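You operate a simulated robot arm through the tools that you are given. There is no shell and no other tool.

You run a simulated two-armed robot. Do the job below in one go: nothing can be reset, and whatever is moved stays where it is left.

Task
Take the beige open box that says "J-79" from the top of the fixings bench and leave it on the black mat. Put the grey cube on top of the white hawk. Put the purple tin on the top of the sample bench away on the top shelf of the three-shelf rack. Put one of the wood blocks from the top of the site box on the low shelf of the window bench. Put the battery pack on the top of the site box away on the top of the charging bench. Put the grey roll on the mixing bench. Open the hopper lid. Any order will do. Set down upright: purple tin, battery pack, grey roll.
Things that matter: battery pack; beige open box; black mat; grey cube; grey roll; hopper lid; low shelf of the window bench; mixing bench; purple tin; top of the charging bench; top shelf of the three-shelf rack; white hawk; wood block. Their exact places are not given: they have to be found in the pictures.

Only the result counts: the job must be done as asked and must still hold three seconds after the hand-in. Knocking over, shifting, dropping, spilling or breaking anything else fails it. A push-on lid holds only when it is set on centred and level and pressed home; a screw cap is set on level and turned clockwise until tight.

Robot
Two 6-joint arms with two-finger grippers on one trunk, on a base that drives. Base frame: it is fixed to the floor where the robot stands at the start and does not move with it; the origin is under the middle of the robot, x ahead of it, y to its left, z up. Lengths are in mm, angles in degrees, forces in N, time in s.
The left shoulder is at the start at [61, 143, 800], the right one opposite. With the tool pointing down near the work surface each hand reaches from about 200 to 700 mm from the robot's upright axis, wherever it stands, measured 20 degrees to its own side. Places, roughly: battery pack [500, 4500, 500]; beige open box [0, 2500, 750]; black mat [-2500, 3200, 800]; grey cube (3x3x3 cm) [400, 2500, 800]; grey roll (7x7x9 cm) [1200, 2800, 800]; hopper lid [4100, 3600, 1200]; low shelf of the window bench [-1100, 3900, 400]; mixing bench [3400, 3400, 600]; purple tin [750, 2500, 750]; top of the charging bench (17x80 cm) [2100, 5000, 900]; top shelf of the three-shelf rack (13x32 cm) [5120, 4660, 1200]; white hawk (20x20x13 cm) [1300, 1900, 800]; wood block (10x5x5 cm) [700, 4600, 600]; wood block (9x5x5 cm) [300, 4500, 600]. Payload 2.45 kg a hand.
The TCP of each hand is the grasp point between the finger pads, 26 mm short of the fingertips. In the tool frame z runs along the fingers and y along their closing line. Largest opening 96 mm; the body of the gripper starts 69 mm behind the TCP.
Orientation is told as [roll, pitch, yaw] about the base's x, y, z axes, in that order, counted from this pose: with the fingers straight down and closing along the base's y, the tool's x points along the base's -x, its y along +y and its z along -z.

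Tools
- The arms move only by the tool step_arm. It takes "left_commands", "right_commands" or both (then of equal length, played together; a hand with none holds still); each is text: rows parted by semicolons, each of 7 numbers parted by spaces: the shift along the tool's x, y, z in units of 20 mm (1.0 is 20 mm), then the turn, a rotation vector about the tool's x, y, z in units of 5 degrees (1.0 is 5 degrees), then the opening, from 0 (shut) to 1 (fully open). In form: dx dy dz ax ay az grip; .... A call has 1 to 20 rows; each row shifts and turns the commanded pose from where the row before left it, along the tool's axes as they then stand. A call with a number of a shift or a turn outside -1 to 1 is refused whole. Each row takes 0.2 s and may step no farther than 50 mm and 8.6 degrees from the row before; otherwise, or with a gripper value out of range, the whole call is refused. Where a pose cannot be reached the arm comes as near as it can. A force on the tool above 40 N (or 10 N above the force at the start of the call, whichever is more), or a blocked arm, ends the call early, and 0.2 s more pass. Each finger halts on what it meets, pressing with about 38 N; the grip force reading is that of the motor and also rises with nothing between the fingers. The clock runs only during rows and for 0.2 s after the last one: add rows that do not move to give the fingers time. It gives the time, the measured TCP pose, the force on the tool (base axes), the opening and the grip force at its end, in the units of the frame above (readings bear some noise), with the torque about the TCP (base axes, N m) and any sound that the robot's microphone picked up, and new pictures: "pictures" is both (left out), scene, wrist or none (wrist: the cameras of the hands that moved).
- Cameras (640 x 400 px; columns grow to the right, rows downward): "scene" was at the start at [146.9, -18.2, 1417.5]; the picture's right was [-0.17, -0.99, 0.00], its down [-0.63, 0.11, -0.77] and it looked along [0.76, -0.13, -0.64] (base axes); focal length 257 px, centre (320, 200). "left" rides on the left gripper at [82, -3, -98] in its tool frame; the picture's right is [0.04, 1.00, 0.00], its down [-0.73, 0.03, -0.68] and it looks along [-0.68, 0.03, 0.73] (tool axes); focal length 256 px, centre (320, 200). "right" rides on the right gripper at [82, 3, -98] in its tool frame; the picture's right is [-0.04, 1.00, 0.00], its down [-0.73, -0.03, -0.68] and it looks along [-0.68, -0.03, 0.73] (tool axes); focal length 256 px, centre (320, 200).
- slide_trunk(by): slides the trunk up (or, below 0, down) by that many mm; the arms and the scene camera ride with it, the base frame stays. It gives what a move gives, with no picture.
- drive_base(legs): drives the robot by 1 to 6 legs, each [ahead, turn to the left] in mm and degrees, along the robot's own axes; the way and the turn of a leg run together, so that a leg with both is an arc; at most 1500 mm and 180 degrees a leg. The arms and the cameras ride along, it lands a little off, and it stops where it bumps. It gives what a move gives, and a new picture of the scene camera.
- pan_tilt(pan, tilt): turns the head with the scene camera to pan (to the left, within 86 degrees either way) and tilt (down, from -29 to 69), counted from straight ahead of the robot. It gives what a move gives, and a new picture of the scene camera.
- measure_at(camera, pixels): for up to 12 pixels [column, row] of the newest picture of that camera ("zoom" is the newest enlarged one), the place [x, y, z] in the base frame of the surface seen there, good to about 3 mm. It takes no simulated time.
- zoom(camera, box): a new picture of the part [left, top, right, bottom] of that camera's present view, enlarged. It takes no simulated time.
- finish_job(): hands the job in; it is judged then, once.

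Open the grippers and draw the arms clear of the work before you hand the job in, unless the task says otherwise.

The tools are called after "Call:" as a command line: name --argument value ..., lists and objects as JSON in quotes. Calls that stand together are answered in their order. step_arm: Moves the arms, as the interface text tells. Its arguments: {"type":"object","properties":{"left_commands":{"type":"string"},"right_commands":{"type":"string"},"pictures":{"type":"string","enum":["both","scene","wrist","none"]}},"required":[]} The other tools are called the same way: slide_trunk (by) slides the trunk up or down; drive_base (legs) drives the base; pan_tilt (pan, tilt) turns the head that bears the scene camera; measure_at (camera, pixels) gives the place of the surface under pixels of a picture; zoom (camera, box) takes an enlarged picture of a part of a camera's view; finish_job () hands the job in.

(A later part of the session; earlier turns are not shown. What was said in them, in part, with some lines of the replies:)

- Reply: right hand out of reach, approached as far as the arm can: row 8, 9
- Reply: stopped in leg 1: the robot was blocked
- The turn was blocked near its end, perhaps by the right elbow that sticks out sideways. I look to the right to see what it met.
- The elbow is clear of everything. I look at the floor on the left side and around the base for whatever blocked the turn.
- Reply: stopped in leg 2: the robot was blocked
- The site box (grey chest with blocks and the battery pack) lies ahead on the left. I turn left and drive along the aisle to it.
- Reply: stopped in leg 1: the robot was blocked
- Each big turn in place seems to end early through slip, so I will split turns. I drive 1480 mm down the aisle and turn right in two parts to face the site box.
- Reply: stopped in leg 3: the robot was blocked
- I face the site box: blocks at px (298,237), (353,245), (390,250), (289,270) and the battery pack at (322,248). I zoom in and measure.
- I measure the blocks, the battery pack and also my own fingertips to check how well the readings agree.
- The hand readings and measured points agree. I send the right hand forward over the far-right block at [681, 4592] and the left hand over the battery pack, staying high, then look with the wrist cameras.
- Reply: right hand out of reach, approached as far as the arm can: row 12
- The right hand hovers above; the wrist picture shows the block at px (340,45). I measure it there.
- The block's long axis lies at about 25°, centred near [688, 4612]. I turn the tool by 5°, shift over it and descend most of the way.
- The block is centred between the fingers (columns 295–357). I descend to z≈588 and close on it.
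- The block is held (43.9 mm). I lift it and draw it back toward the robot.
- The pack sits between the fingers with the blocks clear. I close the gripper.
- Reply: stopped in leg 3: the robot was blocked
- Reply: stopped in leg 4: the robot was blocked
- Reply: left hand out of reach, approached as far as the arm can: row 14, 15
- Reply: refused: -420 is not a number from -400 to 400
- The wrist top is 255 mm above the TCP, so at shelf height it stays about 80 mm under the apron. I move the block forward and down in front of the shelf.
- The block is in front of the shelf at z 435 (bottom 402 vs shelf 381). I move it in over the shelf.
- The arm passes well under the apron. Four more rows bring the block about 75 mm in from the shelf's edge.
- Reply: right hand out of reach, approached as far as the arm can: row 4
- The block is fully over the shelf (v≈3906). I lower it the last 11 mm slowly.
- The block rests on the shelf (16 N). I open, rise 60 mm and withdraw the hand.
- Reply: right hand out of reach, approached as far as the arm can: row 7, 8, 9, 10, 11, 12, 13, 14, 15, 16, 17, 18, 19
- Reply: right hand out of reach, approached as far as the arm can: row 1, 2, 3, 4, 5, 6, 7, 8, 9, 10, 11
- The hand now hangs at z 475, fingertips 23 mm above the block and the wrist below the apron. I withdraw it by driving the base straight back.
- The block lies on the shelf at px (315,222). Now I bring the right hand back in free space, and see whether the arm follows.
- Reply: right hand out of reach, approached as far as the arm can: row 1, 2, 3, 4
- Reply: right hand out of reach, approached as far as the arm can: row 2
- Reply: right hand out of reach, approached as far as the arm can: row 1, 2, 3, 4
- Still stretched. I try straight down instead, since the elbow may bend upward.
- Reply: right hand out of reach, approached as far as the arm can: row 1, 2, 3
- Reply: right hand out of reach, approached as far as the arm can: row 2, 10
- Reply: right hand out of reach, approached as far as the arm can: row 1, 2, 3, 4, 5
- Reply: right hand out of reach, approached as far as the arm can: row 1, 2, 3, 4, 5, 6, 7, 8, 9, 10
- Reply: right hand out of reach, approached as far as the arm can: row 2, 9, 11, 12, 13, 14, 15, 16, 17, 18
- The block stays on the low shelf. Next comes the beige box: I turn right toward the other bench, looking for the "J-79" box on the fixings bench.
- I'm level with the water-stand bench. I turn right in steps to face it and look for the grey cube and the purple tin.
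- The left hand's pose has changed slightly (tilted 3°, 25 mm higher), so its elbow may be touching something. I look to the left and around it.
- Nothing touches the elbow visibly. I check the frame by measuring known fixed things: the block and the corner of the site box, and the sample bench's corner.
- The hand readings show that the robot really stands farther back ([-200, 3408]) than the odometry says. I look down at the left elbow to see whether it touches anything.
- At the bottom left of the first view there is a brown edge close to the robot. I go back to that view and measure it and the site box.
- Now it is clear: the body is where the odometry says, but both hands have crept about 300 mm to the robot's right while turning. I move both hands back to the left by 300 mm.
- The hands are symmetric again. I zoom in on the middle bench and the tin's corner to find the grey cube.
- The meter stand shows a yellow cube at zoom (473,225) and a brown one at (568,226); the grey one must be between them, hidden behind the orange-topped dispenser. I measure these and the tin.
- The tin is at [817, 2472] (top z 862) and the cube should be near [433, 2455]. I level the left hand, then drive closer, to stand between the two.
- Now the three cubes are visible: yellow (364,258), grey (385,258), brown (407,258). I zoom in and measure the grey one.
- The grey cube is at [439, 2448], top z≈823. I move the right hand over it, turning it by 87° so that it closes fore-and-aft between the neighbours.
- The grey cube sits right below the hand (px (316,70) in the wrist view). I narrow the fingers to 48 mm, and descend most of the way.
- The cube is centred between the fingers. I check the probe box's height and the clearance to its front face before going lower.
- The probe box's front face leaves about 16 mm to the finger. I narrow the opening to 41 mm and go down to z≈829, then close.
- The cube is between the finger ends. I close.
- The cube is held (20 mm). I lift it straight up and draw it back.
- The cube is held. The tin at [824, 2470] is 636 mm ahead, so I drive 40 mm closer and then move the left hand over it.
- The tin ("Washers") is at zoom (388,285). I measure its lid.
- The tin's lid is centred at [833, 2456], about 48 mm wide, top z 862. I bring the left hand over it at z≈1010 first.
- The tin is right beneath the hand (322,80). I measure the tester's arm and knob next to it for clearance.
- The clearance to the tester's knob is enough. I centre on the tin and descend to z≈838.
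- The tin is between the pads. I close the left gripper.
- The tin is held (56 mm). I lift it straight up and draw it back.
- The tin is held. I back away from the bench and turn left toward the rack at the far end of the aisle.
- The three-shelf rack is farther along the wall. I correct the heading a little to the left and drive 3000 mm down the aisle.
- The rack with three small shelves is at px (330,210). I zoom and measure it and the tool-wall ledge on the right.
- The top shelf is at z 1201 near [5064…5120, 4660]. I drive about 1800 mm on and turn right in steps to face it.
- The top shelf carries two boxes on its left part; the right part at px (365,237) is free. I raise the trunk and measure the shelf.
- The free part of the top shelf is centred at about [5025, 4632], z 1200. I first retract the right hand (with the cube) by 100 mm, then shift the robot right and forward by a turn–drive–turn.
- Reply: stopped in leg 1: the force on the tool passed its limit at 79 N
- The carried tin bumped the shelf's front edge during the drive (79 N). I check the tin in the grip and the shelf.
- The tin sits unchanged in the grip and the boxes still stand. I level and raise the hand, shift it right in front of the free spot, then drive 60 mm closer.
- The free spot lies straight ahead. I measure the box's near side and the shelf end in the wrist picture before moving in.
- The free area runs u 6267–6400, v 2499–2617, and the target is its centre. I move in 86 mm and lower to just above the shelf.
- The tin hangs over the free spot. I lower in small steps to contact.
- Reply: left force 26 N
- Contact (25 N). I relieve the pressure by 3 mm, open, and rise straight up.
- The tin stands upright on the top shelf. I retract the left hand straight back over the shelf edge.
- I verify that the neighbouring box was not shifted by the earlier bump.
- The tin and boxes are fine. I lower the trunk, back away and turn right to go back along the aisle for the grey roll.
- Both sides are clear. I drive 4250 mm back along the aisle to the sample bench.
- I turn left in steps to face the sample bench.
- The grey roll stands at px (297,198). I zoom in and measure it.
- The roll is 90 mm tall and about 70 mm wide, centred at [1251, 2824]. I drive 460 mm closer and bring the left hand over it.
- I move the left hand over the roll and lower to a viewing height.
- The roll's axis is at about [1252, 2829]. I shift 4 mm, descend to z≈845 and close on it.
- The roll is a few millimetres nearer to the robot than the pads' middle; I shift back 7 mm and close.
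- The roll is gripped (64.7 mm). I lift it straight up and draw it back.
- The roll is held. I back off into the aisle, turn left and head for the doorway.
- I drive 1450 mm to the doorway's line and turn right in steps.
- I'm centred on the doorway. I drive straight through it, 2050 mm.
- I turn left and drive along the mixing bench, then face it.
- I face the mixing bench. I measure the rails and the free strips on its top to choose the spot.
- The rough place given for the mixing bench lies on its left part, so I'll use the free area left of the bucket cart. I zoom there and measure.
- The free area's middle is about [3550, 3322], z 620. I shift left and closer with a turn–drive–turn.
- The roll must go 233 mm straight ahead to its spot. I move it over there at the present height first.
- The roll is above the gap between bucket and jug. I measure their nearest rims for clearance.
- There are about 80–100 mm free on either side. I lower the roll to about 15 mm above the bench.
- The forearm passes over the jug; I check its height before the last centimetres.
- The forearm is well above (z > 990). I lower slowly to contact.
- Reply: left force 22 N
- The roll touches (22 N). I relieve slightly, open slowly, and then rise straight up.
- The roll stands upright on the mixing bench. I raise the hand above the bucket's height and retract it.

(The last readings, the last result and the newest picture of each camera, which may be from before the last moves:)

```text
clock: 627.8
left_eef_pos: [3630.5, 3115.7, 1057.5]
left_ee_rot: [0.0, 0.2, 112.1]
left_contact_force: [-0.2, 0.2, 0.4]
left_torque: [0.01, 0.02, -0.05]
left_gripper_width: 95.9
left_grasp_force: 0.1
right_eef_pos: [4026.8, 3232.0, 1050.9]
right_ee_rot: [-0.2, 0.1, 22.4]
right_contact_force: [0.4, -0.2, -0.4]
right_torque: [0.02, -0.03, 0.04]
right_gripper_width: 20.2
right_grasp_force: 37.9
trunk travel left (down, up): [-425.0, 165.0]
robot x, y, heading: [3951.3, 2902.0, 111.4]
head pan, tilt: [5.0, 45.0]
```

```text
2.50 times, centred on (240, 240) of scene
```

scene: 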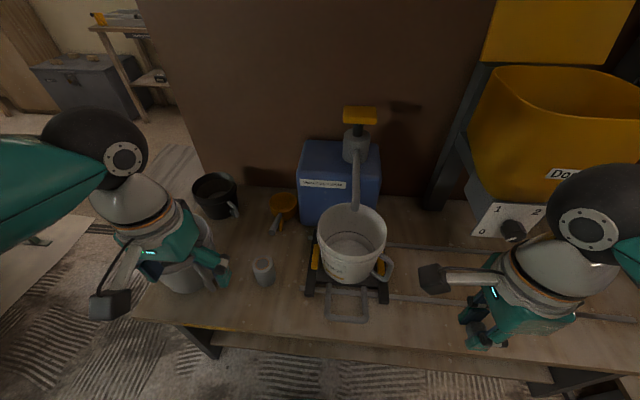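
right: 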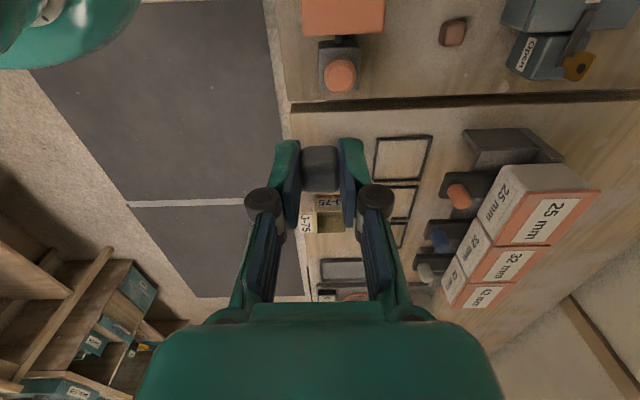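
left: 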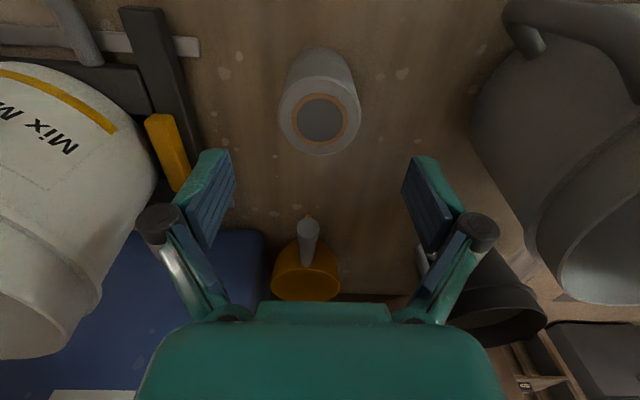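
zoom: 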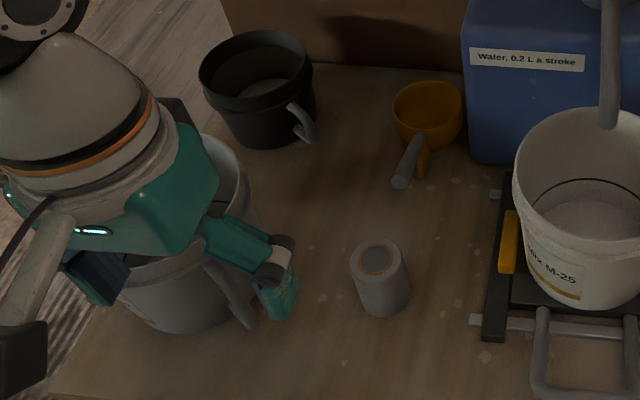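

Everything stands well. Last comes the cube for the white hawk: I back away from the bench and turn left to drive along the main room.

Call:
drive_base --legs '[[-750, 0]]'

Call:
drive_base --legs '[[0, 30]]'

Call:
drive_base --legs '[[0, 30]]'

Call:
drive_base --legs '[[0, 30]]'

Call:
pan_tilt --pan 0 --tilt 20

```text
clock: 632.0
left_eef_pos: [3907.5, 2410.0, 1058.1]
left_ee_rot: [0.1, 0.0, 111.8]
left_contact_force: [-0.8, 0.7, 0.4]
left_torque: [0.06, -0.05, 0.02]
left_gripper_width: 96.2
left_grasp_force: 0.0
right_eef_pos: [4304.6, 2525.8, 1051.1]
right_ee_rot: [-0.2, 0.1, 22.4]
right_contact_force: [0.6, -0.5, -0.5]
right_torque: [-0.02, -0.02, 0.04]
right_gripper_width: 20.2
right_grasp_force: 38.4
trunk travel left (down, up): [-425.0, 165.0]
robot x, y, heading: [4226.0, 2199.2, 111.2]
head pan, tilt: [5.0, 45.0]
```

scene: 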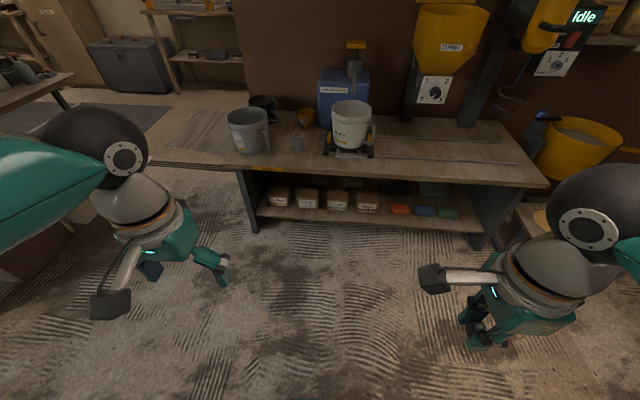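

```text
clock: 634.0
left_eef_pos: [3845.3, 2224.9, 1057.6]
left_ee_rot: [0.1, 0.1, 141.3]
left_contact_force: [-0.5, 0.6, -0.7]
left_torque: [-0.01, 0.01, 0.01]
left_gripper_width: 96.0
left_grasp_force: 0.1
right_eef_pos: [4131.9, 2520.8, 1050.2]
right_ee_rot: [-0.2, 0.1, 51.7]
right_contact_force: [-0.3, -0.5, -0.1]
right_torque: [0.03, 0.02, -0.03]
right_gripper_width: 20.0
right_grasp_force: 38.5
trunk travel left (down, up): [-425.0, 165.0]
robot x, y, heading: [4237.9, 2206.8, 140.6]
head pan, tilt: [5.0, 45.0]
```

scene: 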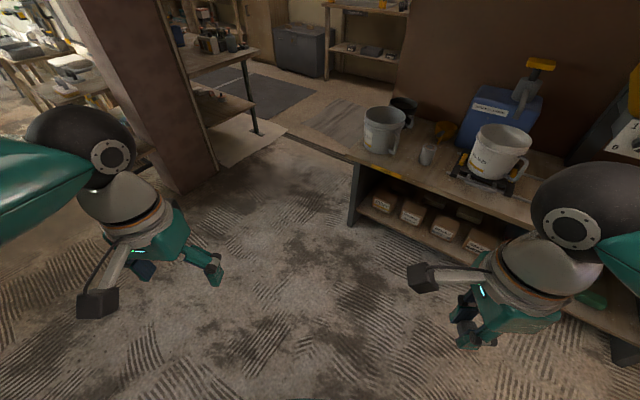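

```text
clock: 636.0
left_eef_pos: [3885.5, 2023.8, 1058.6]
left_ee_rot: [0.1, 0.1, 171.5]
left_contact_force: [0.2, 1.0, 0.2]
left_torque: [-0.01, -0.02, -0.02]
left_gripper_width: 96.1
left_grasp_force: 0.0
right_eef_pos: [3984.2, 2424.3, 1051.7]
right_ee_rot: [-0.2, 0.1, 82.0]
right_contact_force: [0.0, -0.7, -1.0]
right_torque: [0.01, -0.02, 0.05]
right_gripper_width: 20.2
right_grasp_force: 37.9
trunk travel left (down, up): [-425.0, 165.0]
robot x, y, heading: [4236.2, 2215.8, 170.7]
head pan, tilt: [5.0, 45.0]
```

scene: 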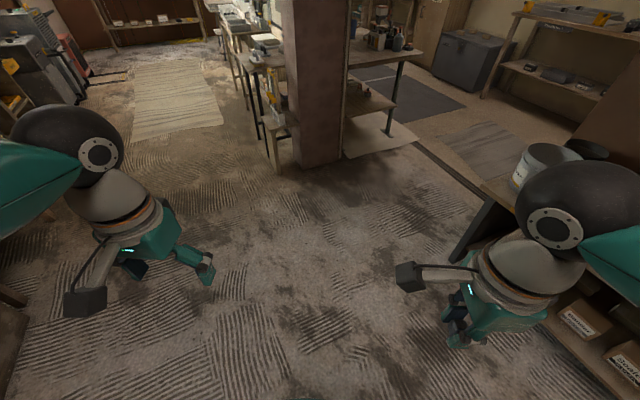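

```text
clock: 638.1
left_eef_pos: [4030.8, 1872.5, 1059.6]
left_ee_rot: [0.1, 0.0, -158.0]
left_contact_force: [0.0, 0.0, -0.3]
left_torque: [0.02, 0.0, -0.02]
left_gripper_width: 96.0
left_grasp_force: 0.1
right_eef_pos: [3914.6, 2268.3, 1051.6]
right_ee_rot: [-0.3, 0.1, 112.5]
right_contact_force: [-0.2, -0.5, -0.3]
right_torque: [0.01, -0.03, -0.01]
right_gripper_width: 20.3
right_grasp_force: 37.8
trunk travel left (down, up): [-425.0, 165.0]
robot x, y, heading: [4230.0, 2228.3, -158.6]
head pan, tilt: [5.0, 45.0]
```

scene: 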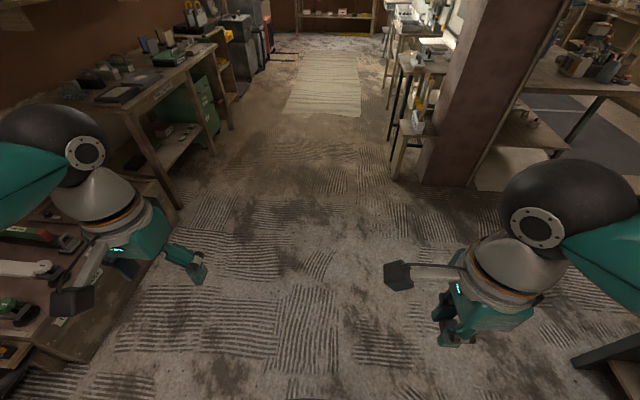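

```text
clock: 639.0
left_eef_pos: [4029.6, 1872.6, 1060.2]
left_ee_rot: [0.1, 0.1, -158.0]
left_contact_force: [0.2, -0.2, 0.1]
left_torque: [-0.02, 0.01, 0.03]
left_gripper_width: 96.0
left_grasp_force: 0.0
right_eef_pos: [3913.8, 2267.7, 1053.2]
right_ee_rot: [-0.1, 0.0, 112.5]
right_contact_force: [0.6, 0.3, -0.3]
right_torque: [0.02, 0.02, 0.01]
right_gripper_width: 20.4
right_grasp_force: 37.9
trunk travel left (down, up): [-425.0, 165.0]
robot x, y, heading: [4238.3, 2226.1, -158.7]
head pan, tilt: [0.0, 20.0]
```

scene: 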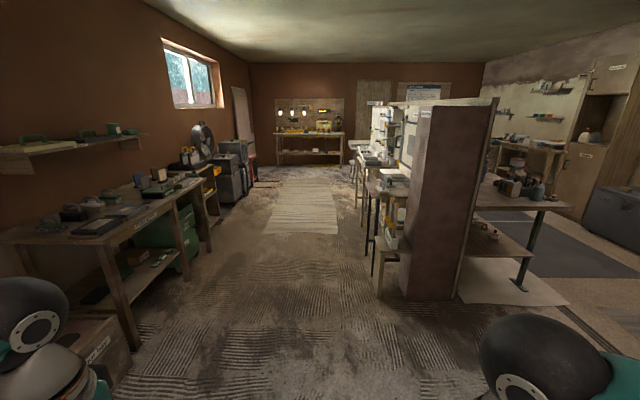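

I measure the nearest things on both sides of my way.

Call:
measure_at --camera "scene" --pixels '[[110, 345], [125, 370], [135, 300], [150, 220], [215, 215], [380, 280], [370, 220], [365, 190], [400, 285], [355, 160], [395, 178], [375, 165]]'

```text
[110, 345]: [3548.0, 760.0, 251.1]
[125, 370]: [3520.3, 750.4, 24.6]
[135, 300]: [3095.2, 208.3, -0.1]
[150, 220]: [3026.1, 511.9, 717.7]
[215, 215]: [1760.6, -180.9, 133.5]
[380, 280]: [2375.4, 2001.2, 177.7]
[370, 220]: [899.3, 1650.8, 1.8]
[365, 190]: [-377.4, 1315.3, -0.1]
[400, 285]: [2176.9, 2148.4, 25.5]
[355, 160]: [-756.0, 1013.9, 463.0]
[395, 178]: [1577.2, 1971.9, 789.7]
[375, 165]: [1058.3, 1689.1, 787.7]
```

The corridor is clear. I steer 3° left and drive 3050 mm along the main room.

Call:
drive_base --legs '[[0, 3], [1500, 0], [1500, 0]]'

Call:
pan_tilt --pan -70 --tilt 30

```text
clock: 654.2
left_eef_pos: [1315.9, 583.7, 1060.6]
left_ee_rot: [0.1, 0.1, -154.7]
left_contact_force: [-0.7, -0.3, -0.3]
left_torque: [0.01, 0.0, 0.04]
left_gripper_width: 95.8
left_grasp_force: 0.1
right_eef_pos: [1177.8, 972.5, 1053.3]
right_ee_rot: [-0.1, 0.1, 115.9]
right_contact_force: [-0.6, 0.9, -0.8]
right_torque: [-0.02, 0.01, -0.04]
right_gripper_width: 20.3
right_grasp_force: 38.3
trunk travel left (down, up): [-425.0, 165.0]
robot x, y, heading: [1498.4, 946.7, -155.4]
head pan, tilt: [0.0, 20.0]
```

scene: 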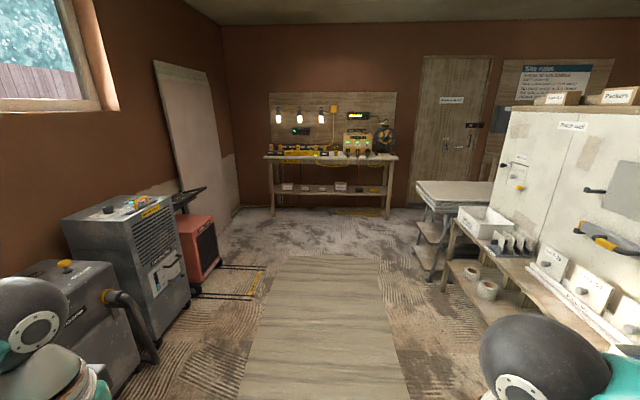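

```text
clock: 655.6
left_eef_pos: [1317.4, 584.0, 1060.3]
left_ee_rot: [0.1, 0.1, -154.7]
left_contact_force: [0.0, 0.1, -0.4]
left_torque: [0.0, -0.02, -0.04]
left_gripper_width: 96.2
left_grasp_force: 0.0
right_eef_pos: [1178.3, 972.5, 1052.9]
right_ee_rot: [-0.3, 0.1, 115.8]
right_contact_force: [0.5, -0.3, 0.4]
right_torque: [-0.01, 0.02, -0.02]
right_gripper_width: 20.3
right_grasp_force: 37.9
trunk travel left (down, up): [-425.0, 165.0]
robot x, y, heading: [1497.1, 947.4, -155.3]
head pan, tilt: [-70.0, 30.0]
```

scene: 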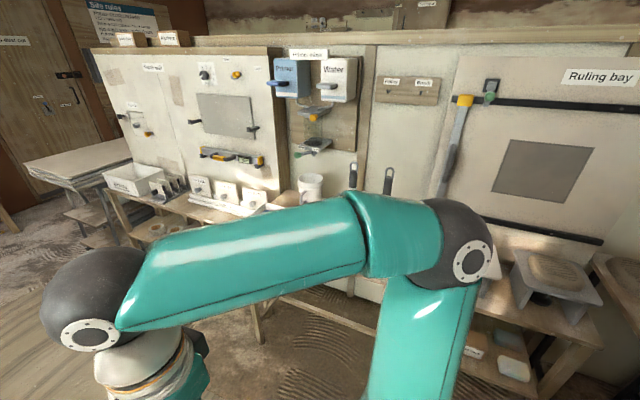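

I turn right in steps to face the bench with the hawks.

Call:
drive_base --legs '[[0, -31]]'

Call:
drive_base --legs '[[0, -31]]'

Call:
drive_base --legs '[[0, -31]]'

Call:
pan_tilt --pan -5 --tilt 35

```text
clock: 657.7
left_eef_pos: [1159.9, 725.6, 1060.1]
left_ee_rot: [0.2, 0.1, 174.9]
left_contact_force: [-0.6, 0.0, 0.5]
left_torque: [0.03, 0.03, -0.01]
left_gripper_width: 95.9
left_grasp_force: 0.2
right_eef_pos: [1235.8, 1132.1, 1053.3]
right_ee_rot: [-0.3, 0.0, 85.2]
right_contact_force: [-0.6, 0.3, 0.0]
right_torque: [0.03, 0.0, 0.01]
right_gripper_width: 20.2
right_grasp_force: 38.2
trunk travel left (down, up): [-425.0, 165.0]
robot x, y, heading: [1498.8, 936.3, 174.1]
head pan, tilt: [-70.0, 30.0]
```

scene: 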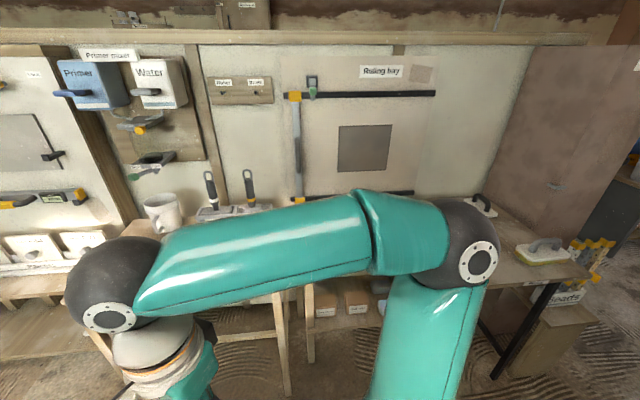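

```text
clock: 659.7
left_eef_pos: [1098.6, 930.8, 1060.5]
left_ee_rot: [0.1, 0.1, 144.0]
left_contact_force: [-0.7, 0.5, 0.1]
left_torque: [0.01, 0.0, 0.02]
left_gripper_width: 95.9
left_grasp_force: 0.0
right_eef_pos: [1372.9, 1239.0, 1053.2]
right_ee_rot: [-0.3, 0.0, 54.6]
right_contact_force: [-0.7, 1.0, 0.2]
right_torque: [0.0, -0.01, 0.03]
right_gripper_width: 20.1
right_grasp_force: 37.9
trunk travel left (down, up): [-425.0, 165.0]
robot x, y, heading: [1485.9, 929.4, 143.3]
head pan, tilt: [-70.0, 30.0]
```

scene: 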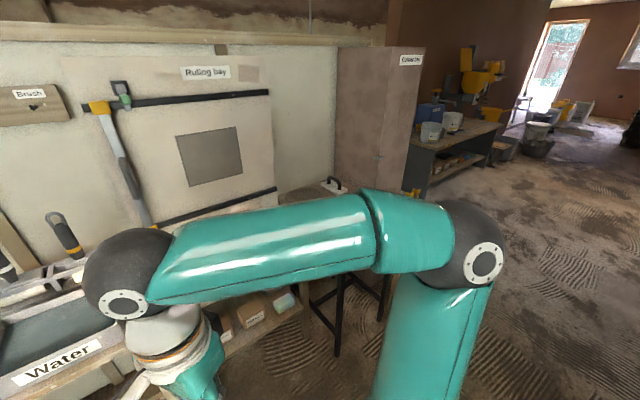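

```text
clock: 661.8
left_eef_pos: [1157.2, 1134.8, 1062.1]
left_ee_rot: [0.1, 0.0, 112.8]
left_contact_force: [0.1, 0.9, -0.5]
left_torque: [-0.02, 0.02, 0.0]
left_gripper_width: 95.9
left_grasp_force: 0.1
right_eef_pos: [1550.2, 1256.9, 1053.0]
right_ee_rot: [-0.1, 0.1, 23.3]
right_contact_force: [-0.3, 0.0, -0.6]
right_torque: [-0.01, 0.01, -0.01]
right_gripper_width: 20.3
right_grasp_force: 38.2
trunk travel left (down, up): [-425.0, 165.0]
robot x, y, heading: [1479.8, 923.4, 112.5]
head pan, tilt: [-70.0, 30.0]
```

scene: 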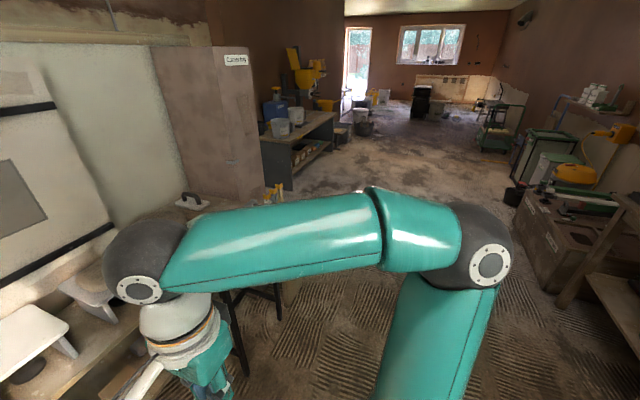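

```text
clock: 663.2
left_eef_pos: [1157.0, 1134.8, 1061.8]
left_ee_rot: [0.1, 0.2, 112.8]
left_contact_force: [0.0, -0.8, 0.1]
left_torque: [-0.02, 0.02, 0.04]
left_gripper_width: 96.2
left_grasp_force: 0.1
right_eef_pos: [1549.9, 1255.8, 1054.7]
right_ee_rot: [-0.2, 0.2, 23.4]
right_contact_force: [0.9, -0.2, -0.7]
right_torque: [-0.04, -0.02, -0.02]
right_gripper_width: 20.1
right_grasp_force: 38.5
trunk travel left (down, up): [-425.0, 165.0]
robot x, y, heading: [1478.9, 923.7, 112.4]
head pan, tilt: [-5.0, 35.0]
```

scene: 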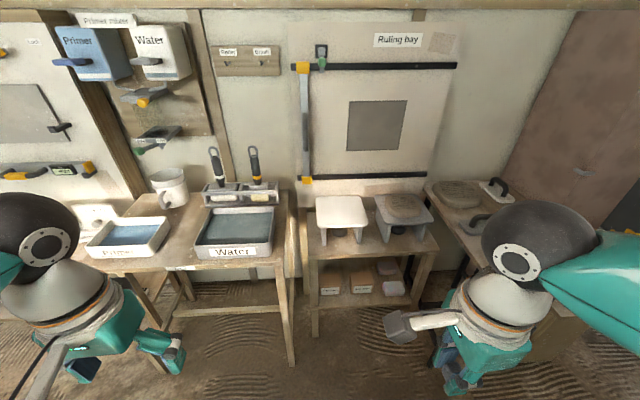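

The white hawk is at px (342,212). I zoom and measure its top plate.

Call:
zoom --camera "scene" --box '[290, 170, 450, 270]'

Call:
measure_at --camera "scene" --pixels '[[342, 210], [318, 200], [365, 200], [320, 225], [367, 225], [342, 222], [402, 208], [330, 235], [340, 245], [425, 205]]'

```text
4.00 times, centred on (370, 220) of scene
```

zoom: 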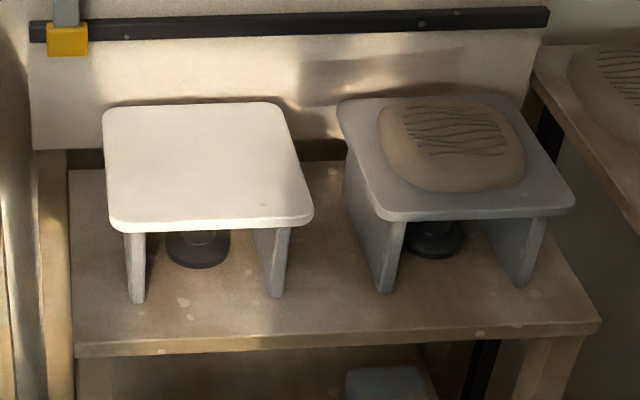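

```text
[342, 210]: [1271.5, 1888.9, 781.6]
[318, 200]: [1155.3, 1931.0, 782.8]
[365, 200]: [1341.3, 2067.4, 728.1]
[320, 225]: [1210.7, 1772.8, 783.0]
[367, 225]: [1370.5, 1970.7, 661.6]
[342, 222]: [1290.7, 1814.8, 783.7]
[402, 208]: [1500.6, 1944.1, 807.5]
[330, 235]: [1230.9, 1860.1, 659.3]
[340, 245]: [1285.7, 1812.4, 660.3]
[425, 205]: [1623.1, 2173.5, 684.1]
```

I measure the plate's corners on the enlarged picture.

Call:
measure_at --camera "zoom" --pixels '[[122, 215], [300, 208], [268, 112], [114, 116], [205, 165], [440, 120], [400, 110], [250, 160]]'

```text
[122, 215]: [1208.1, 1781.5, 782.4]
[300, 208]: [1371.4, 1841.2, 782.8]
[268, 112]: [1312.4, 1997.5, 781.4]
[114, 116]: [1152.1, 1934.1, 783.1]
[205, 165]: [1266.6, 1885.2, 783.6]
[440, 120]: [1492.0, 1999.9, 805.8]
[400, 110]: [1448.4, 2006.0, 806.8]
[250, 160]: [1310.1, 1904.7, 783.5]
```

The plate's centre is [1261, 1888], z 783. I measure the neighbouring tables' front edges before driving in.

Call:
measure_at --camera "scene" --pixels '[[430, 190], [465, 255], [475, 240], [290, 262], [425, 252], [230, 268], [310, 255], [300, 330], [315, 335], [435, 270]]'

```text
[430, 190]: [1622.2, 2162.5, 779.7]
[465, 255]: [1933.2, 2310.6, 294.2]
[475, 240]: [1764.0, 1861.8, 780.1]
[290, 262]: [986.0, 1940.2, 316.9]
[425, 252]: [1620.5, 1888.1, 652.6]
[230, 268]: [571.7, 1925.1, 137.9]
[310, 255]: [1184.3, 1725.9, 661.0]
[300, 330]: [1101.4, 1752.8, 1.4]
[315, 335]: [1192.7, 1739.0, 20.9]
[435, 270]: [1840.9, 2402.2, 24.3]
```

The hawk bench's front is at v≈1193, so driving 470 mm closer is safe.

Call:
drive_base --legs '[[470, 0]]'

Call:
pan_tilt --pan -10 --tilt 45

```text
clock: 665.9
left_eef_pos: [985.6, 1553.5, 1062.1]
left_ee_rot: [0.1, 0.2, 112.6]
left_contact_force: [-0.9, 0.4, -0.5]
left_torque: [0.0, -0.04, 0.02]
left_gripper_width: 96.0
left_grasp_force: 0.1
right_eef_pos: [1380.5, 1675.1, 1055.1]
right_ee_rot: [-0.2, 0.0, 23.1]
right_contact_force: [0.3, -0.5, 0.0]
right_torque: [0.03, 0.04, 0.02]
right_gripper_width: 20.2
right_grasp_force: 38.3
trunk travel left (down, up): [-425.0, 165.0]
robot x, y, heading: [1309.5, 1342.6, 112.3]
head pan, tilt: [-5.0, 35.0]
stopped in leg 1: the robot was blocked; the commanded pose is now the measured one
```

scene: 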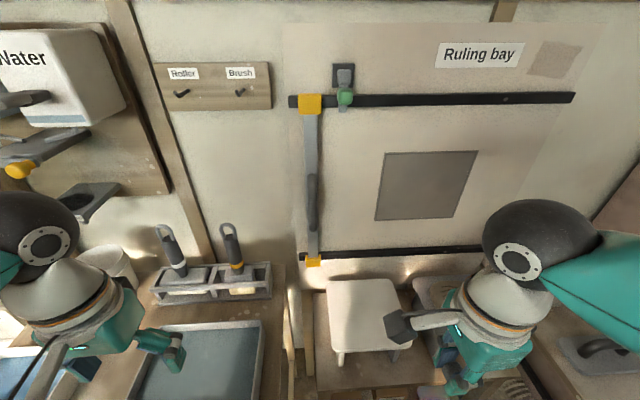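

```text
clock: 666.6
left_eef_pos: [986.5, 1553.5, 1062.8]
left_ee_rot: [0.1, 0.1, 112.6]
left_contact_force: [-0.3, -0.5, -0.4]
left_torque: [-0.02, 0.0, 0.02]
left_gripper_width: 96.1
left_grasp_force: 0.1
right_eef_pos: [1380.7, 1675.7, 1056.2]
right_ee_rot: [-0.4, 0.1, 23.1]
right_contact_force: [-0.2, -0.6, 1.0]
right_torque: [0.01, 0.01, 0.01]
right_gripper_width: 20.1
right_grasp_force: 38.3
trunk travel left (down, up): [-425.0, 165.0]
robot x, y, heading: [1308.7, 1341.5, 112.2]
head pan, tilt: [-10.0, 45.0]
```

scene: 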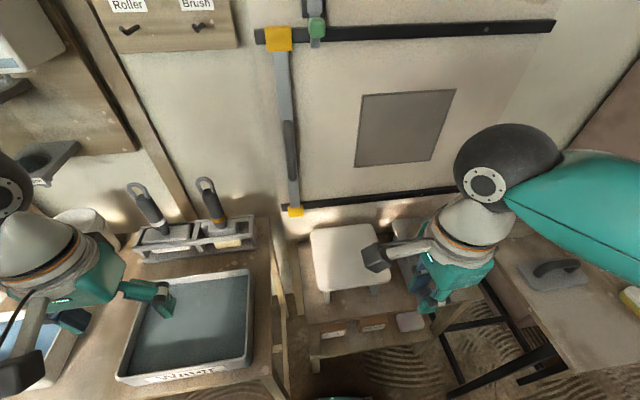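

The drive ended about 20 mm short ("blocked"). I look down in front of the base to see whether it touches anything.

Call:
pan_tilt --pan 0 --tilt 69

Call:
measure_at --camera "scene" --pixels '[[320, 290], [250, 290], [400, 290], [320, 230], [480, 250], [540, 290], [180, 280], [240, 240], [420, 240]]'

```text
clock: 667.5
left_eef_pos: [986.2, 1553.7, 1063.2]
left_ee_rot: [0.1, 0.1, 112.6]
left_contact_force: [0.2, -0.2, 0.0]
left_torque: [0.0, -0.01, -0.04]
left_gripper_width: 96.1
left_grasp_force: 0.1
right_eef_pos: [1380.8, 1676.0, 1054.6]
right_ee_rot: [-0.2, 0.1, 23.1]
right_contact_force: [-0.7, 0.7, -0.5]
right_torque: [0.0, -0.01, -0.01]
right_gripper_width: 20.3
right_grasp_force: 38.0
trunk travel left (down, up): [-425.0, 165.0]
robot x, y, heading: [1308.5, 1343.7, 112.2]
head pan, tilt: [0.0, 68.8]
```

scene: 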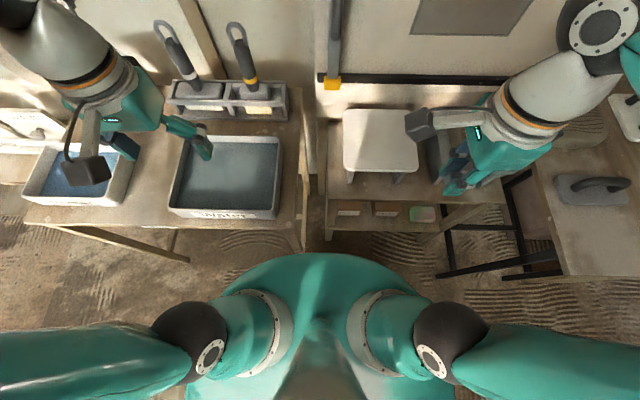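

```text
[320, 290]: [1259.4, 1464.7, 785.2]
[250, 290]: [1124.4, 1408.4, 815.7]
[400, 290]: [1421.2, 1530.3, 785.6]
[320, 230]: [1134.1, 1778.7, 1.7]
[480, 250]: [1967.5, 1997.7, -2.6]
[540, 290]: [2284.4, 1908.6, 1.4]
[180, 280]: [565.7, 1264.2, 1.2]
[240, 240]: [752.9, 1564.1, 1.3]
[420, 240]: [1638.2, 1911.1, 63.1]
```

I measure the nearest feet: the black bar's end at px (440,276) and the wooden brace at (188,262).

Call:
measure_at --camera "scene" --pixels '[[441, 276], [500, 262], [188, 262], [300, 250], [305, 205], [330, 238], [445, 232], [525, 240]]'

```text
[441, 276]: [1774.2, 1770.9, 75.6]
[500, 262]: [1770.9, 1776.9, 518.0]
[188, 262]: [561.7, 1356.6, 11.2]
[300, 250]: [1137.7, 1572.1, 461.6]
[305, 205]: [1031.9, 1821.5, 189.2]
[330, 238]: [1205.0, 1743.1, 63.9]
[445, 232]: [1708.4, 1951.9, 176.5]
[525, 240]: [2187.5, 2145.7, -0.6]
```

The base touched the water bench's leg at [1138, 1572]. I back off 40 mm at once and check whether that bench or its trays moved.

Call:
drive_base --legs '[[-40, 0]]'

Call:
pan_tilt --pan 10 --tilt 55

Call:
measure_at --camera "scene" --pixels '[[300, 210], [300, 250], [240, 270], [235, 255], [320, 255], [325, 240], [120, 240], [150, 255], [335, 285], [330, 300]]'

```text
clock: 668.4
left_eef_pos: [1000.7, 1514.6, 1063.4]
left_ee_rot: [0.1, 0.0, 112.5]
left_contact_force: [-1.0, -1.0, 0.8]
left_torque: [0.07, 0.03, 0.03]
left_gripper_width: 95.9
left_grasp_force: 0.1
right_eef_pos: [1396.7, 1634.7, 1056.2]
right_ee_rot: [-0.1, 0.0, 23.2]
right_contact_force: [0.1, -0.5, 0.2]
right_torque: [0.07, 0.02, 0.02]
right_gripper_width: 19.9
right_grasp_force: 38.1
trunk travel left (down, up): [-425.0, 165.0]
robot x, y, heading: [1322.8, 1302.7, 112.3]
head pan, tilt: [0.0, 68.8]
```

scene: 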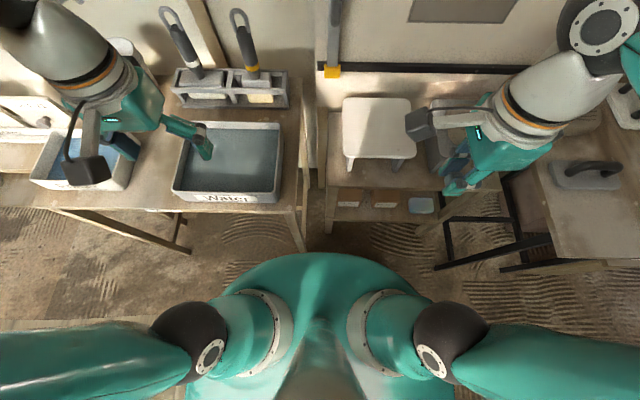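

```text
clock: 669.1
left_eef_pos: [1001.1, 1514.3, 1063.4]
left_ee_rot: [0.1, 0.1, 112.6]
left_contact_force: [0.1, 0.4, 0.8]
left_torque: [0.04, 0.01, -0.01]
left_gripper_width: 95.7
left_grasp_force: 0.0
right_eef_pos: [1395.8, 1638.4, 1055.4]
right_ee_rot: [-0.2, 0.2, 23.0]
right_contact_force: [-0.7, -0.1, -0.3]
right_torque: [0.01, -0.02, 0.0]
right_gripper_width: 20.3
right_grasp_force: 38.3
trunk travel left (down, up): [-425.0, 165.0]
robot x, y, heading: [1321.5, 1304.2, 112.3]
head pan, tilt: [10.0, 55.0]
```

scene: 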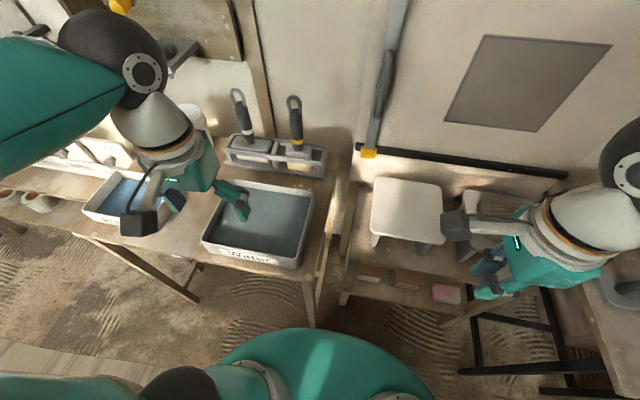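

```text
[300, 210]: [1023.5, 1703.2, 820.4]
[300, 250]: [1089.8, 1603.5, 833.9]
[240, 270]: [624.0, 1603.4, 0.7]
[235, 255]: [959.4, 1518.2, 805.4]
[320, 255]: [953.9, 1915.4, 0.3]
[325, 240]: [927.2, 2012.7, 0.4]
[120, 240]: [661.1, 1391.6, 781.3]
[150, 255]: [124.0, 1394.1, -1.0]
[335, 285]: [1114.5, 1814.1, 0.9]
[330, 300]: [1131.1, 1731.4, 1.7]
```

Nothing appears to have moved. From here the plate centre is 564 mm ahead; I bring the right hand with the cube over it.

Call:
step_arm --right_commands "0.1 1 0 0 0 0 0;0.1 1 0 0 0 0 0;0.1 1 0 0 0 0 0;0.1 1 0 0 0 0 0;0.1 1 0 0 0 0 0;0.1 1 0 0 0 0 0;0.1 1 0 0 0 0 0;0.1 1 0 0 0 0 0;0.1 1 0 0 0 0 0;0.1 1 0.5 0 0 0 0;0.1 1 1 0 0 0 0;0.1 1 1 0 0 0 0;0.1 1 1 0 0 0 0;0 1 1 0 0 0 0;0 0.2 1 0 0 0 0" --pictures "both"

```text
clock: 672.3
left_eef_pos: [1000.7, 1517.9, 1063.2]
left_ee_rot: [0.0, 0.1, 112.5]
left_contact_force: [-0.5, -0.2, 0.7]
left_torque: [-0.01, 0.01, 0.02]
left_gripper_width: 96.0
left_grasp_force: 0.0
right_eef_pos: [1259.0, 1889.5, 943.4]
right_ee_rot: [-0.3, -0.1, 23.2]
right_contact_force: [-0.9, -1.2, 0.4]
right_torque: [0.02, -0.01, -0.01]
right_gripper_width: 20.3
right_grasp_force: 37.4
trunk travel left (down, up): [-425.0, 165.0]
robot x, y, heading: [1325.4, 1305.7, 112.1]
head pan, tilt: [10.0, 55.0]
```

scene: 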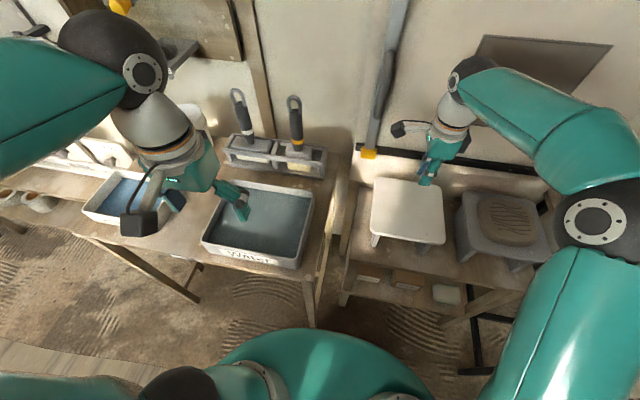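
right: 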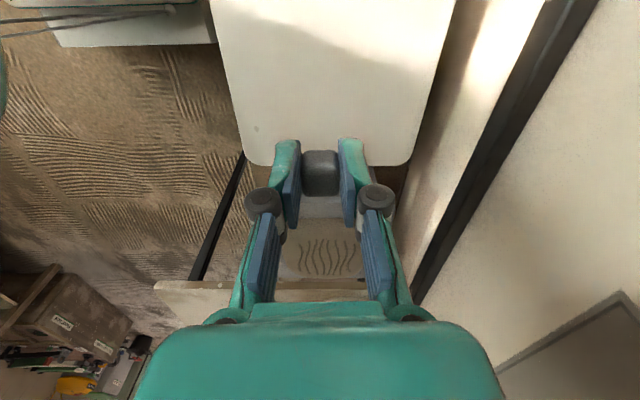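

The cube hangs above the middle of the white plate. I lower it to about 10 mm above and then in small steps.

Call:
step_arm --right_commands "0 0 1 0 0 0 0;0 0 1 0 0 0 0;0 0 1 0 0 0 0;0 0 1 0 0 0 0;0 0 1 0 0 0 0;0 0 1 0 0 0 0;0 0 0 0 0 0 0" --pictures "both"

```text
clock: 673.9
left_eef_pos: [1000.1, 1515.8, 1063.5]
left_ee_rot: [0.1, 0.0, 112.6]
left_contact_force: [0.9, 0.0, -0.7]
left_torque: [0.01, -0.01, 0.02]
left_gripper_width: 96.1
left_grasp_force: 0.1
right_eef_pos: [1258.7, 1887.1, 825.7]
right_ee_rot: [-0.1, 0.2, 23.0]
right_contact_force: [-0.7, 0.1, 0.7]
right_torque: [0.0, -0.02, 0.01]
right_gripper_width: 20.3
right_grasp_force: 38.2
trunk travel left (down, up): [-425.0, 165.0]
robot x, y, heading: [1321.7, 1305.4, 112.2]
head pan, tilt: [10.0, 55.0]
```

scene: 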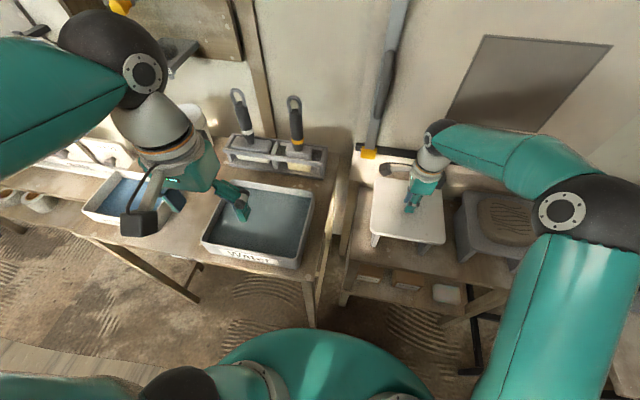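
right: 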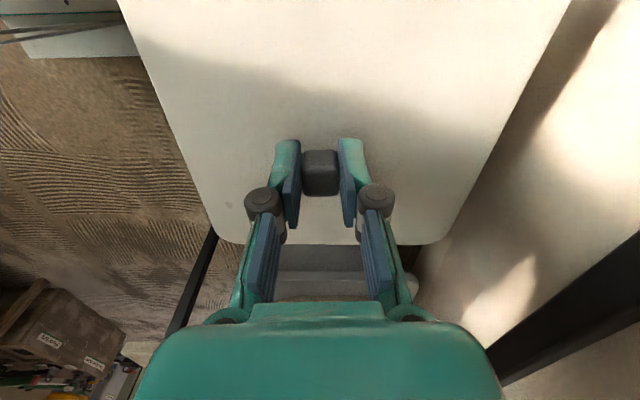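

Centred on the plate, about 12 mm above. I go on in small steps.

Call:
step_arm --right_commands "0 0 0.3 0 0 0 0;0 0 0.1 0 0 0 0;0 0 0.06 0 0 0 0;0 0 0 0 0 0 0" --pictures "none"

```text
clock: 674.9
left_eef_pos: [1001.0, 1516.6, 1063.8]
left_ee_rot: [0.2, 0.1, 112.6]
left_contact_force: [0.9, 0.5, -0.6]
left_torque: [0.0, -0.01, -0.01]
left_gripper_width: 96.1
left_grasp_force: 0.0
right_eef_pos: [1259.6, 1887.1, 815.8]
right_ee_rot: [-0.3, 0.2, 23.1]
right_contact_force: [-0.1, -0.3, -0.2]
right_torque: [0.0, -0.02, 0.0]
right_gripper_width: 19.7
right_grasp_force: 38.2
trunk travel left (down, up): [-425.0, 165.0]
robot x, y, heading: [1324.5, 1304.8, 112.1]
head pan, tilt: [10.0, 55.0]
```

Call:
step_arm --right_commands "0 0 0.06 0 0 0 0;0 0 0.06 0 0 0 0;0 0 0 0 0 0 0" --pictures "none"

```text
clock: 675.7
left_eef_pos: [1000.4, 1516.8, 1063.0]
left_ee_rot: [0.1, 0.2, 112.5]
left_contact_force: [-0.7, -0.7, 0.6]
left_torque: [-0.02, 0.04, 0.02]
left_gripper_width: 96.2
left_grasp_force: 0.1
right_eef_pos: [1260.3, 1886.8, 813.1]
right_ee_rot: [-0.2, 0.2, 23.0]
right_contact_force: [0.1, 0.3, 0.2]
right_torque: [-0.01, -0.02, -0.03]
right_gripper_width: 20.4
right_grasp_force: 37.5
trunk travel left (down, up): [-425.0, 165.0]
robot x, y, heading: [1322.7, 1304.8, 112.0]
head pan, tilt: [10.0, 55.0]
```

Call:
step_arm --right_commands "0 0 0.06 0 0 0 0;0 0 0.05 0 0 0 0;0 0 0 0 0 0 0" --pictures "wrist"

```text
clock: 676.5
left_eef_pos: [1001.8, 1516.0, 1063.8]
left_ee_rot: [0.0, 0.1, 112.6]
left_contact_force: [-0.3, 0.1, 1.2]
left_torque: [0.0, 0.01, 0.01]
left_gripper_width: 96.1
left_grasp_force: 0.0
right_eef_pos: [1259.8, 1887.7, 812.6]
right_ee_rot: [-0.1, 0.1, 23.1]
right_contact_force: [-2.9, -0.3, 11.2]
right_torque: [0.0, 0.03, -0.03]
right_gripper_width: 20.1
right_grasp_force: 38.0
trunk travel left (down, up): [-425.0, 165.0]
robot x, y, heading: [1325.1, 1305.6, 112.1]
head pan, tilt: [10.0, 55.0]
```

right: 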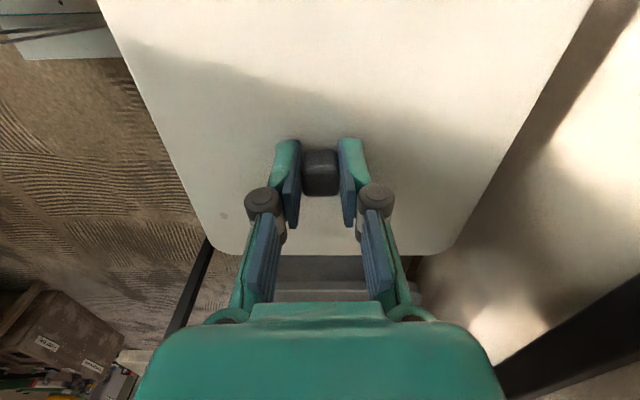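

The cube rests on the plate (11 N). I open gently and rise straight up.

Call:
step_arm --right_commands "0 0 -0.03 0 0 0 0.26;0 0 0 0 0 0 0.32;0 0 0 0 0 0 0.45;0 0 0 0 0 0 0.5;0 0 -0.5 0 0 0 0.5;0 0 -1 0 0 0 0.5;0 0 -1 0 0 0 0.5;0 0 -1 0 0 0 0.5;0 0 -1 0 0 0 0.5;0 0 -1 0 0 0 0.5;0 0 -1 0 0 0 0.5;0 0 -1 0 0 0 0.5" --pictures "both"

```text
clock: 679.1
left_eef_pos: [1000.6, 1517.0, 1063.2]
left_ee_rot: [0.0, 0.2, 112.6]
left_contact_force: [0.1, 0.7, 0.7]
left_torque: [0.01, 0.01, -0.02]
left_gripper_width: 96.0
left_grasp_force: 0.1
right_eef_pos: [1260.2, 1888.2, 961.6]
right_ee_rot: [-0.2, 0.1, 23.0]
right_contact_force: [1.1, -0.4, -0.3]
right_torque: [-0.01, 0.02, -0.02]
right_gripper_width: 48.2
right_grasp_force: 0.0
trunk travel left (down, up): [-425.0, 165.0]
robot x, y, heading: [1323.6, 1303.3, 112.2]
head pan, tilt: [10.0, 55.0]
```

scene: 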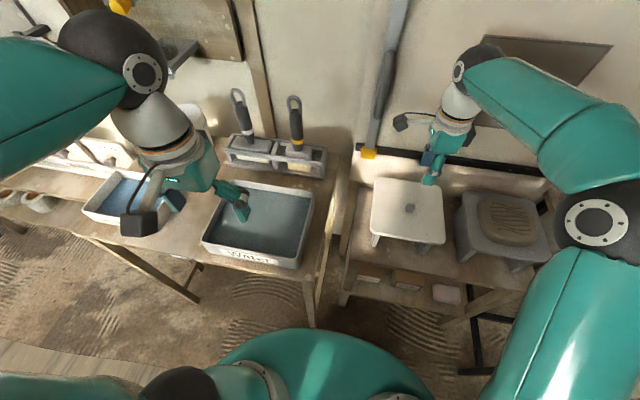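
right: 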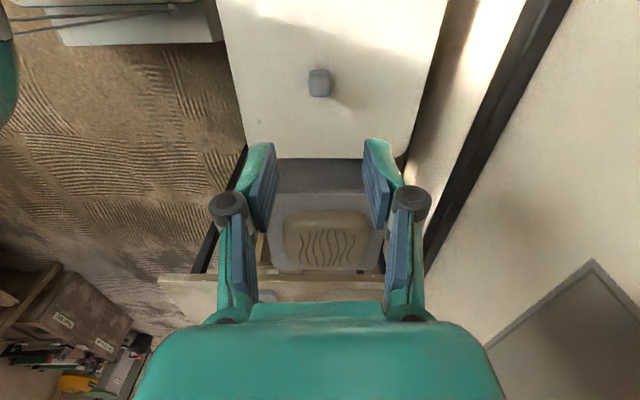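

The grey cube lies on the middle of the white hawk. I retract the right hand and back the robot away.

Call:
step_arm --right_commands "0 0 -1 0 0 0 0.5;0 0 -1 0 0 0 0.5;0 -1 -1 0 0 0 0.5;0 -1 0 0 0 0 0.5;0 -1 0 0 0 0 0.7;0 -1 0 0 0 0 1;0 -1 0 0 0 0 1;0 -1 0 0 0 0 1;0 -1 0 0 0 0 1;0 -1 0 0 0 0 1;0 -1 0 0 0 0 1;0 -1 0 0 0 0 1;0 -1 0 0 0 0 1;0 -1 0 0 0 0 1;0 -1 0 0 0 0 1" --pictures "none"

Call:
drive_base --legs '[[-400, 0]]'

Call:
pan_tilt --pan -5 --tilt 35

Call:
zoom --camera "scene" --box '[60, 150, 480, 330]'

```text
clock: 682.3
left_eef_pos: [1000.9, 1517.0, 1063.0]
left_ee_rot: [0.1, 0.1, 112.6]
left_contact_force: [0.3, -0.1, -0.3]
left_torque: [0.03, 0.01, -0.02]
left_gripper_width: 96.0
left_grasp_force: 0.1
right_eef_pos: [1362.9, 1649.4, 1021.2]
right_ee_rot: [-0.3, 0.1, 23.1]
right_contact_force: [-0.4, -0.6, 0.3]
right_torque: [0.01, 0.02, 0.01]
right_gripper_width: 95.9
right_grasp_force: 0.1
trunk travel left (down, up): [-425.0, 165.0]
robot x, y, heading: [1323.2, 1304.7, 112.3]
head pan, tilt: [10.0, 55.0]
```

```text
clock: 684.9
left_eef_pos: [1151.3, 1144.4, 1063.8]
left_ee_rot: [0.2, 0.0, 113.0]
left_contact_force: [1.1, -0.6, 0.6]
left_torque: [0.0, 0.04, -0.04]
left_gripper_width: 95.9
left_grasp_force: 0.1
right_eef_pos: [1512.9, 1281.1, 1022.8]
right_ee_rot: [-0.2, 0.1, 23.4]
right_contact_force: [0.4, -0.1, 0.5]
right_torque: [0.0, 0.02, -0.02]
right_gripper_width: 95.7
right_grasp_force: 0.1
trunk travel left (down, up): [-425.0, 165.0]
robot x, y, heading: [1478.9, 936.4, 112.7]
head pan, tilt: [10.0, 55.0]
```

scene: 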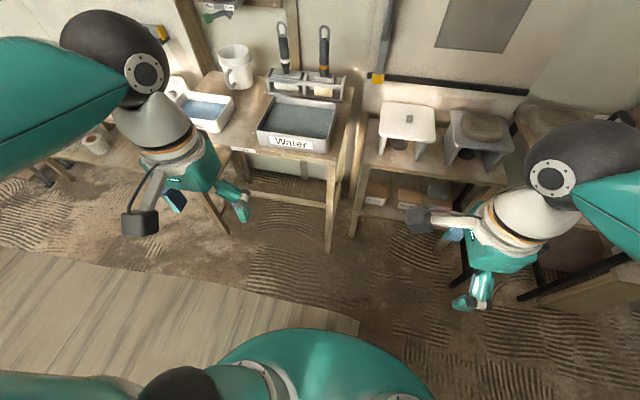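

```text
clock: 685.7
left_eef_pos: [1151.4, 1144.5, 1063.7]
left_ee_rot: [0.1, 0.1, 112.9]
left_contact_force: [-0.1, 0.5, 1.7]
left_torque: [0.02, 0.02, 0.03]
left_gripper_width: 96.0
left_grasp_force: 0.1
right_eef_pos: [1511.4, 1281.2, 1022.9]
right_ee_rot: [-0.1, 0.0, 23.4]
right_contact_force: [0.3, 0.2, 0.2]
right_torque: [0.0, -0.01, 0.01]
right_gripper_width: 96.1
right_grasp_force: 0.1
trunk travel left (down, up): [-425.0, 165.0]
robot x, y, heading: [1477.8, 932.3, 112.8]
head pan, tilt: [-5.0, 35.0]
```

scene: 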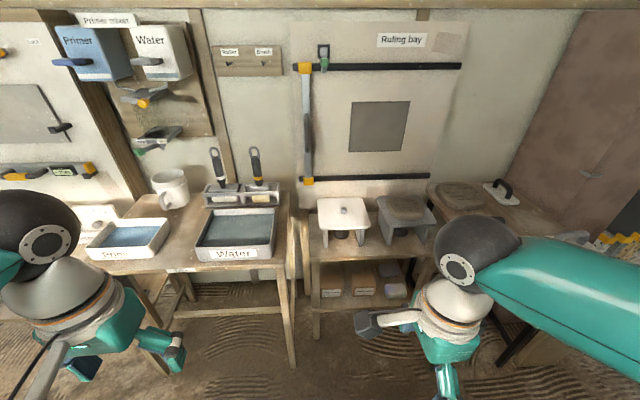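

```text
1.52 times, centred on (270, 240) of scene
```

zoom: 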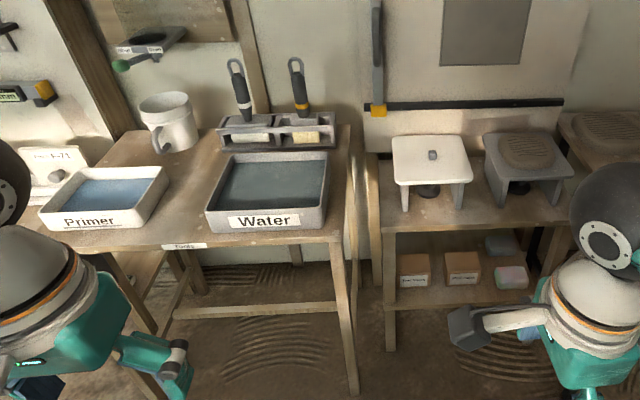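

The cube sits on the white hawk, and the water bench and its trays look as before. The hopper lid still stood open in the earlier views; I take one last look at it before handing in.

Call:
pan_tilt --pan -65 --tilt 10

Call:
zoom --camera "scene" --box '[220, 80, 420, 220]'

```text
clock: 687.0
left_eef_pos: [1151.7, 1144.8, 1063.4]
left_ee_rot: [0.1, 0.1, 112.9]
left_contact_force: [-1.1, -0.4, 0.7]
left_torque: [0.0, 0.02, 0.01]
left_gripper_width: 95.7
left_grasp_force: 0.0
right_eef_pos: [1513.5, 1279.6, 1023.4]
right_ee_rot: [-0.2, -0.1, 23.4]
right_contact_force: [0.3, -0.2, 0.8]
right_torque: [0.01, -0.01, 0.0]
right_gripper_width: 96.0
right_grasp_force: 0.1
trunk travel left (down, up): [-425.0, 165.0]
robot x, y, heading: [1476.2, 933.8, 112.5]
head pan, tilt: [-65.0, 10.0]
```

scene: 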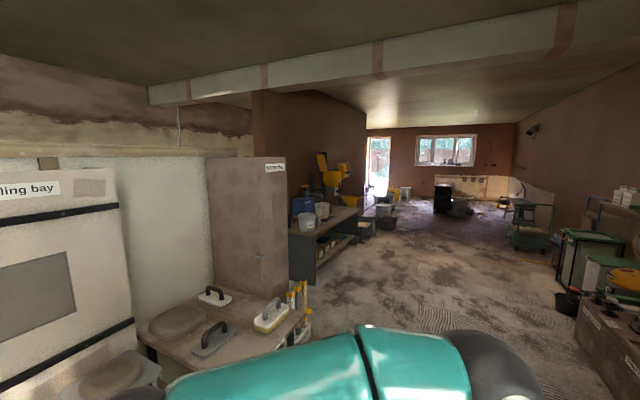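

```text
2.86 times, centred on (320, 150) of scene
```

zoom: 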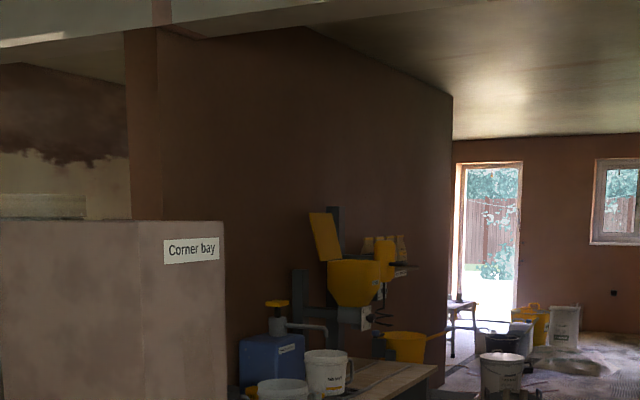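

The lid still stands open, both grippers are open and clear, and all the items are in their places. I hand the job in.

Call:
finish_job

```text
The job is handed in.
```

All seven parts of the job are done, and I have handed it in.

| Item | Where it is now |
|---|---|
| Beige open box "J-79" | on the black mat |
| Grey cube | on the middle of the white hawk |
| Purple tin | upright on the top shelf of the three-shelf rack, beside the two boxes |
| Wood block | on the low shelf of the window bench |
| Battery pack | upright on the charging bench, in front of the charger |
| Grey roll | upright on the left part of the mixing bench, between the jug and the bucket |
| Hopper lid | open, leaning back past upright against its stop |

There were two contacts along the way:
- **Rack:** while I drove up to it, the tin I was carrying bumped the front edge of the top shelf (79 N). The tin stayed in the grip, and the boxes on the shelf were still in place when I checked.
- **Water bench:** while I approached the hawk, the base touched one of the bench's legs and stopped. I backed off at once. The bench and its trays look the same as before, though I could not rule out a shift of a few millimetres.

Both grippers are open and drawn clear of the work.
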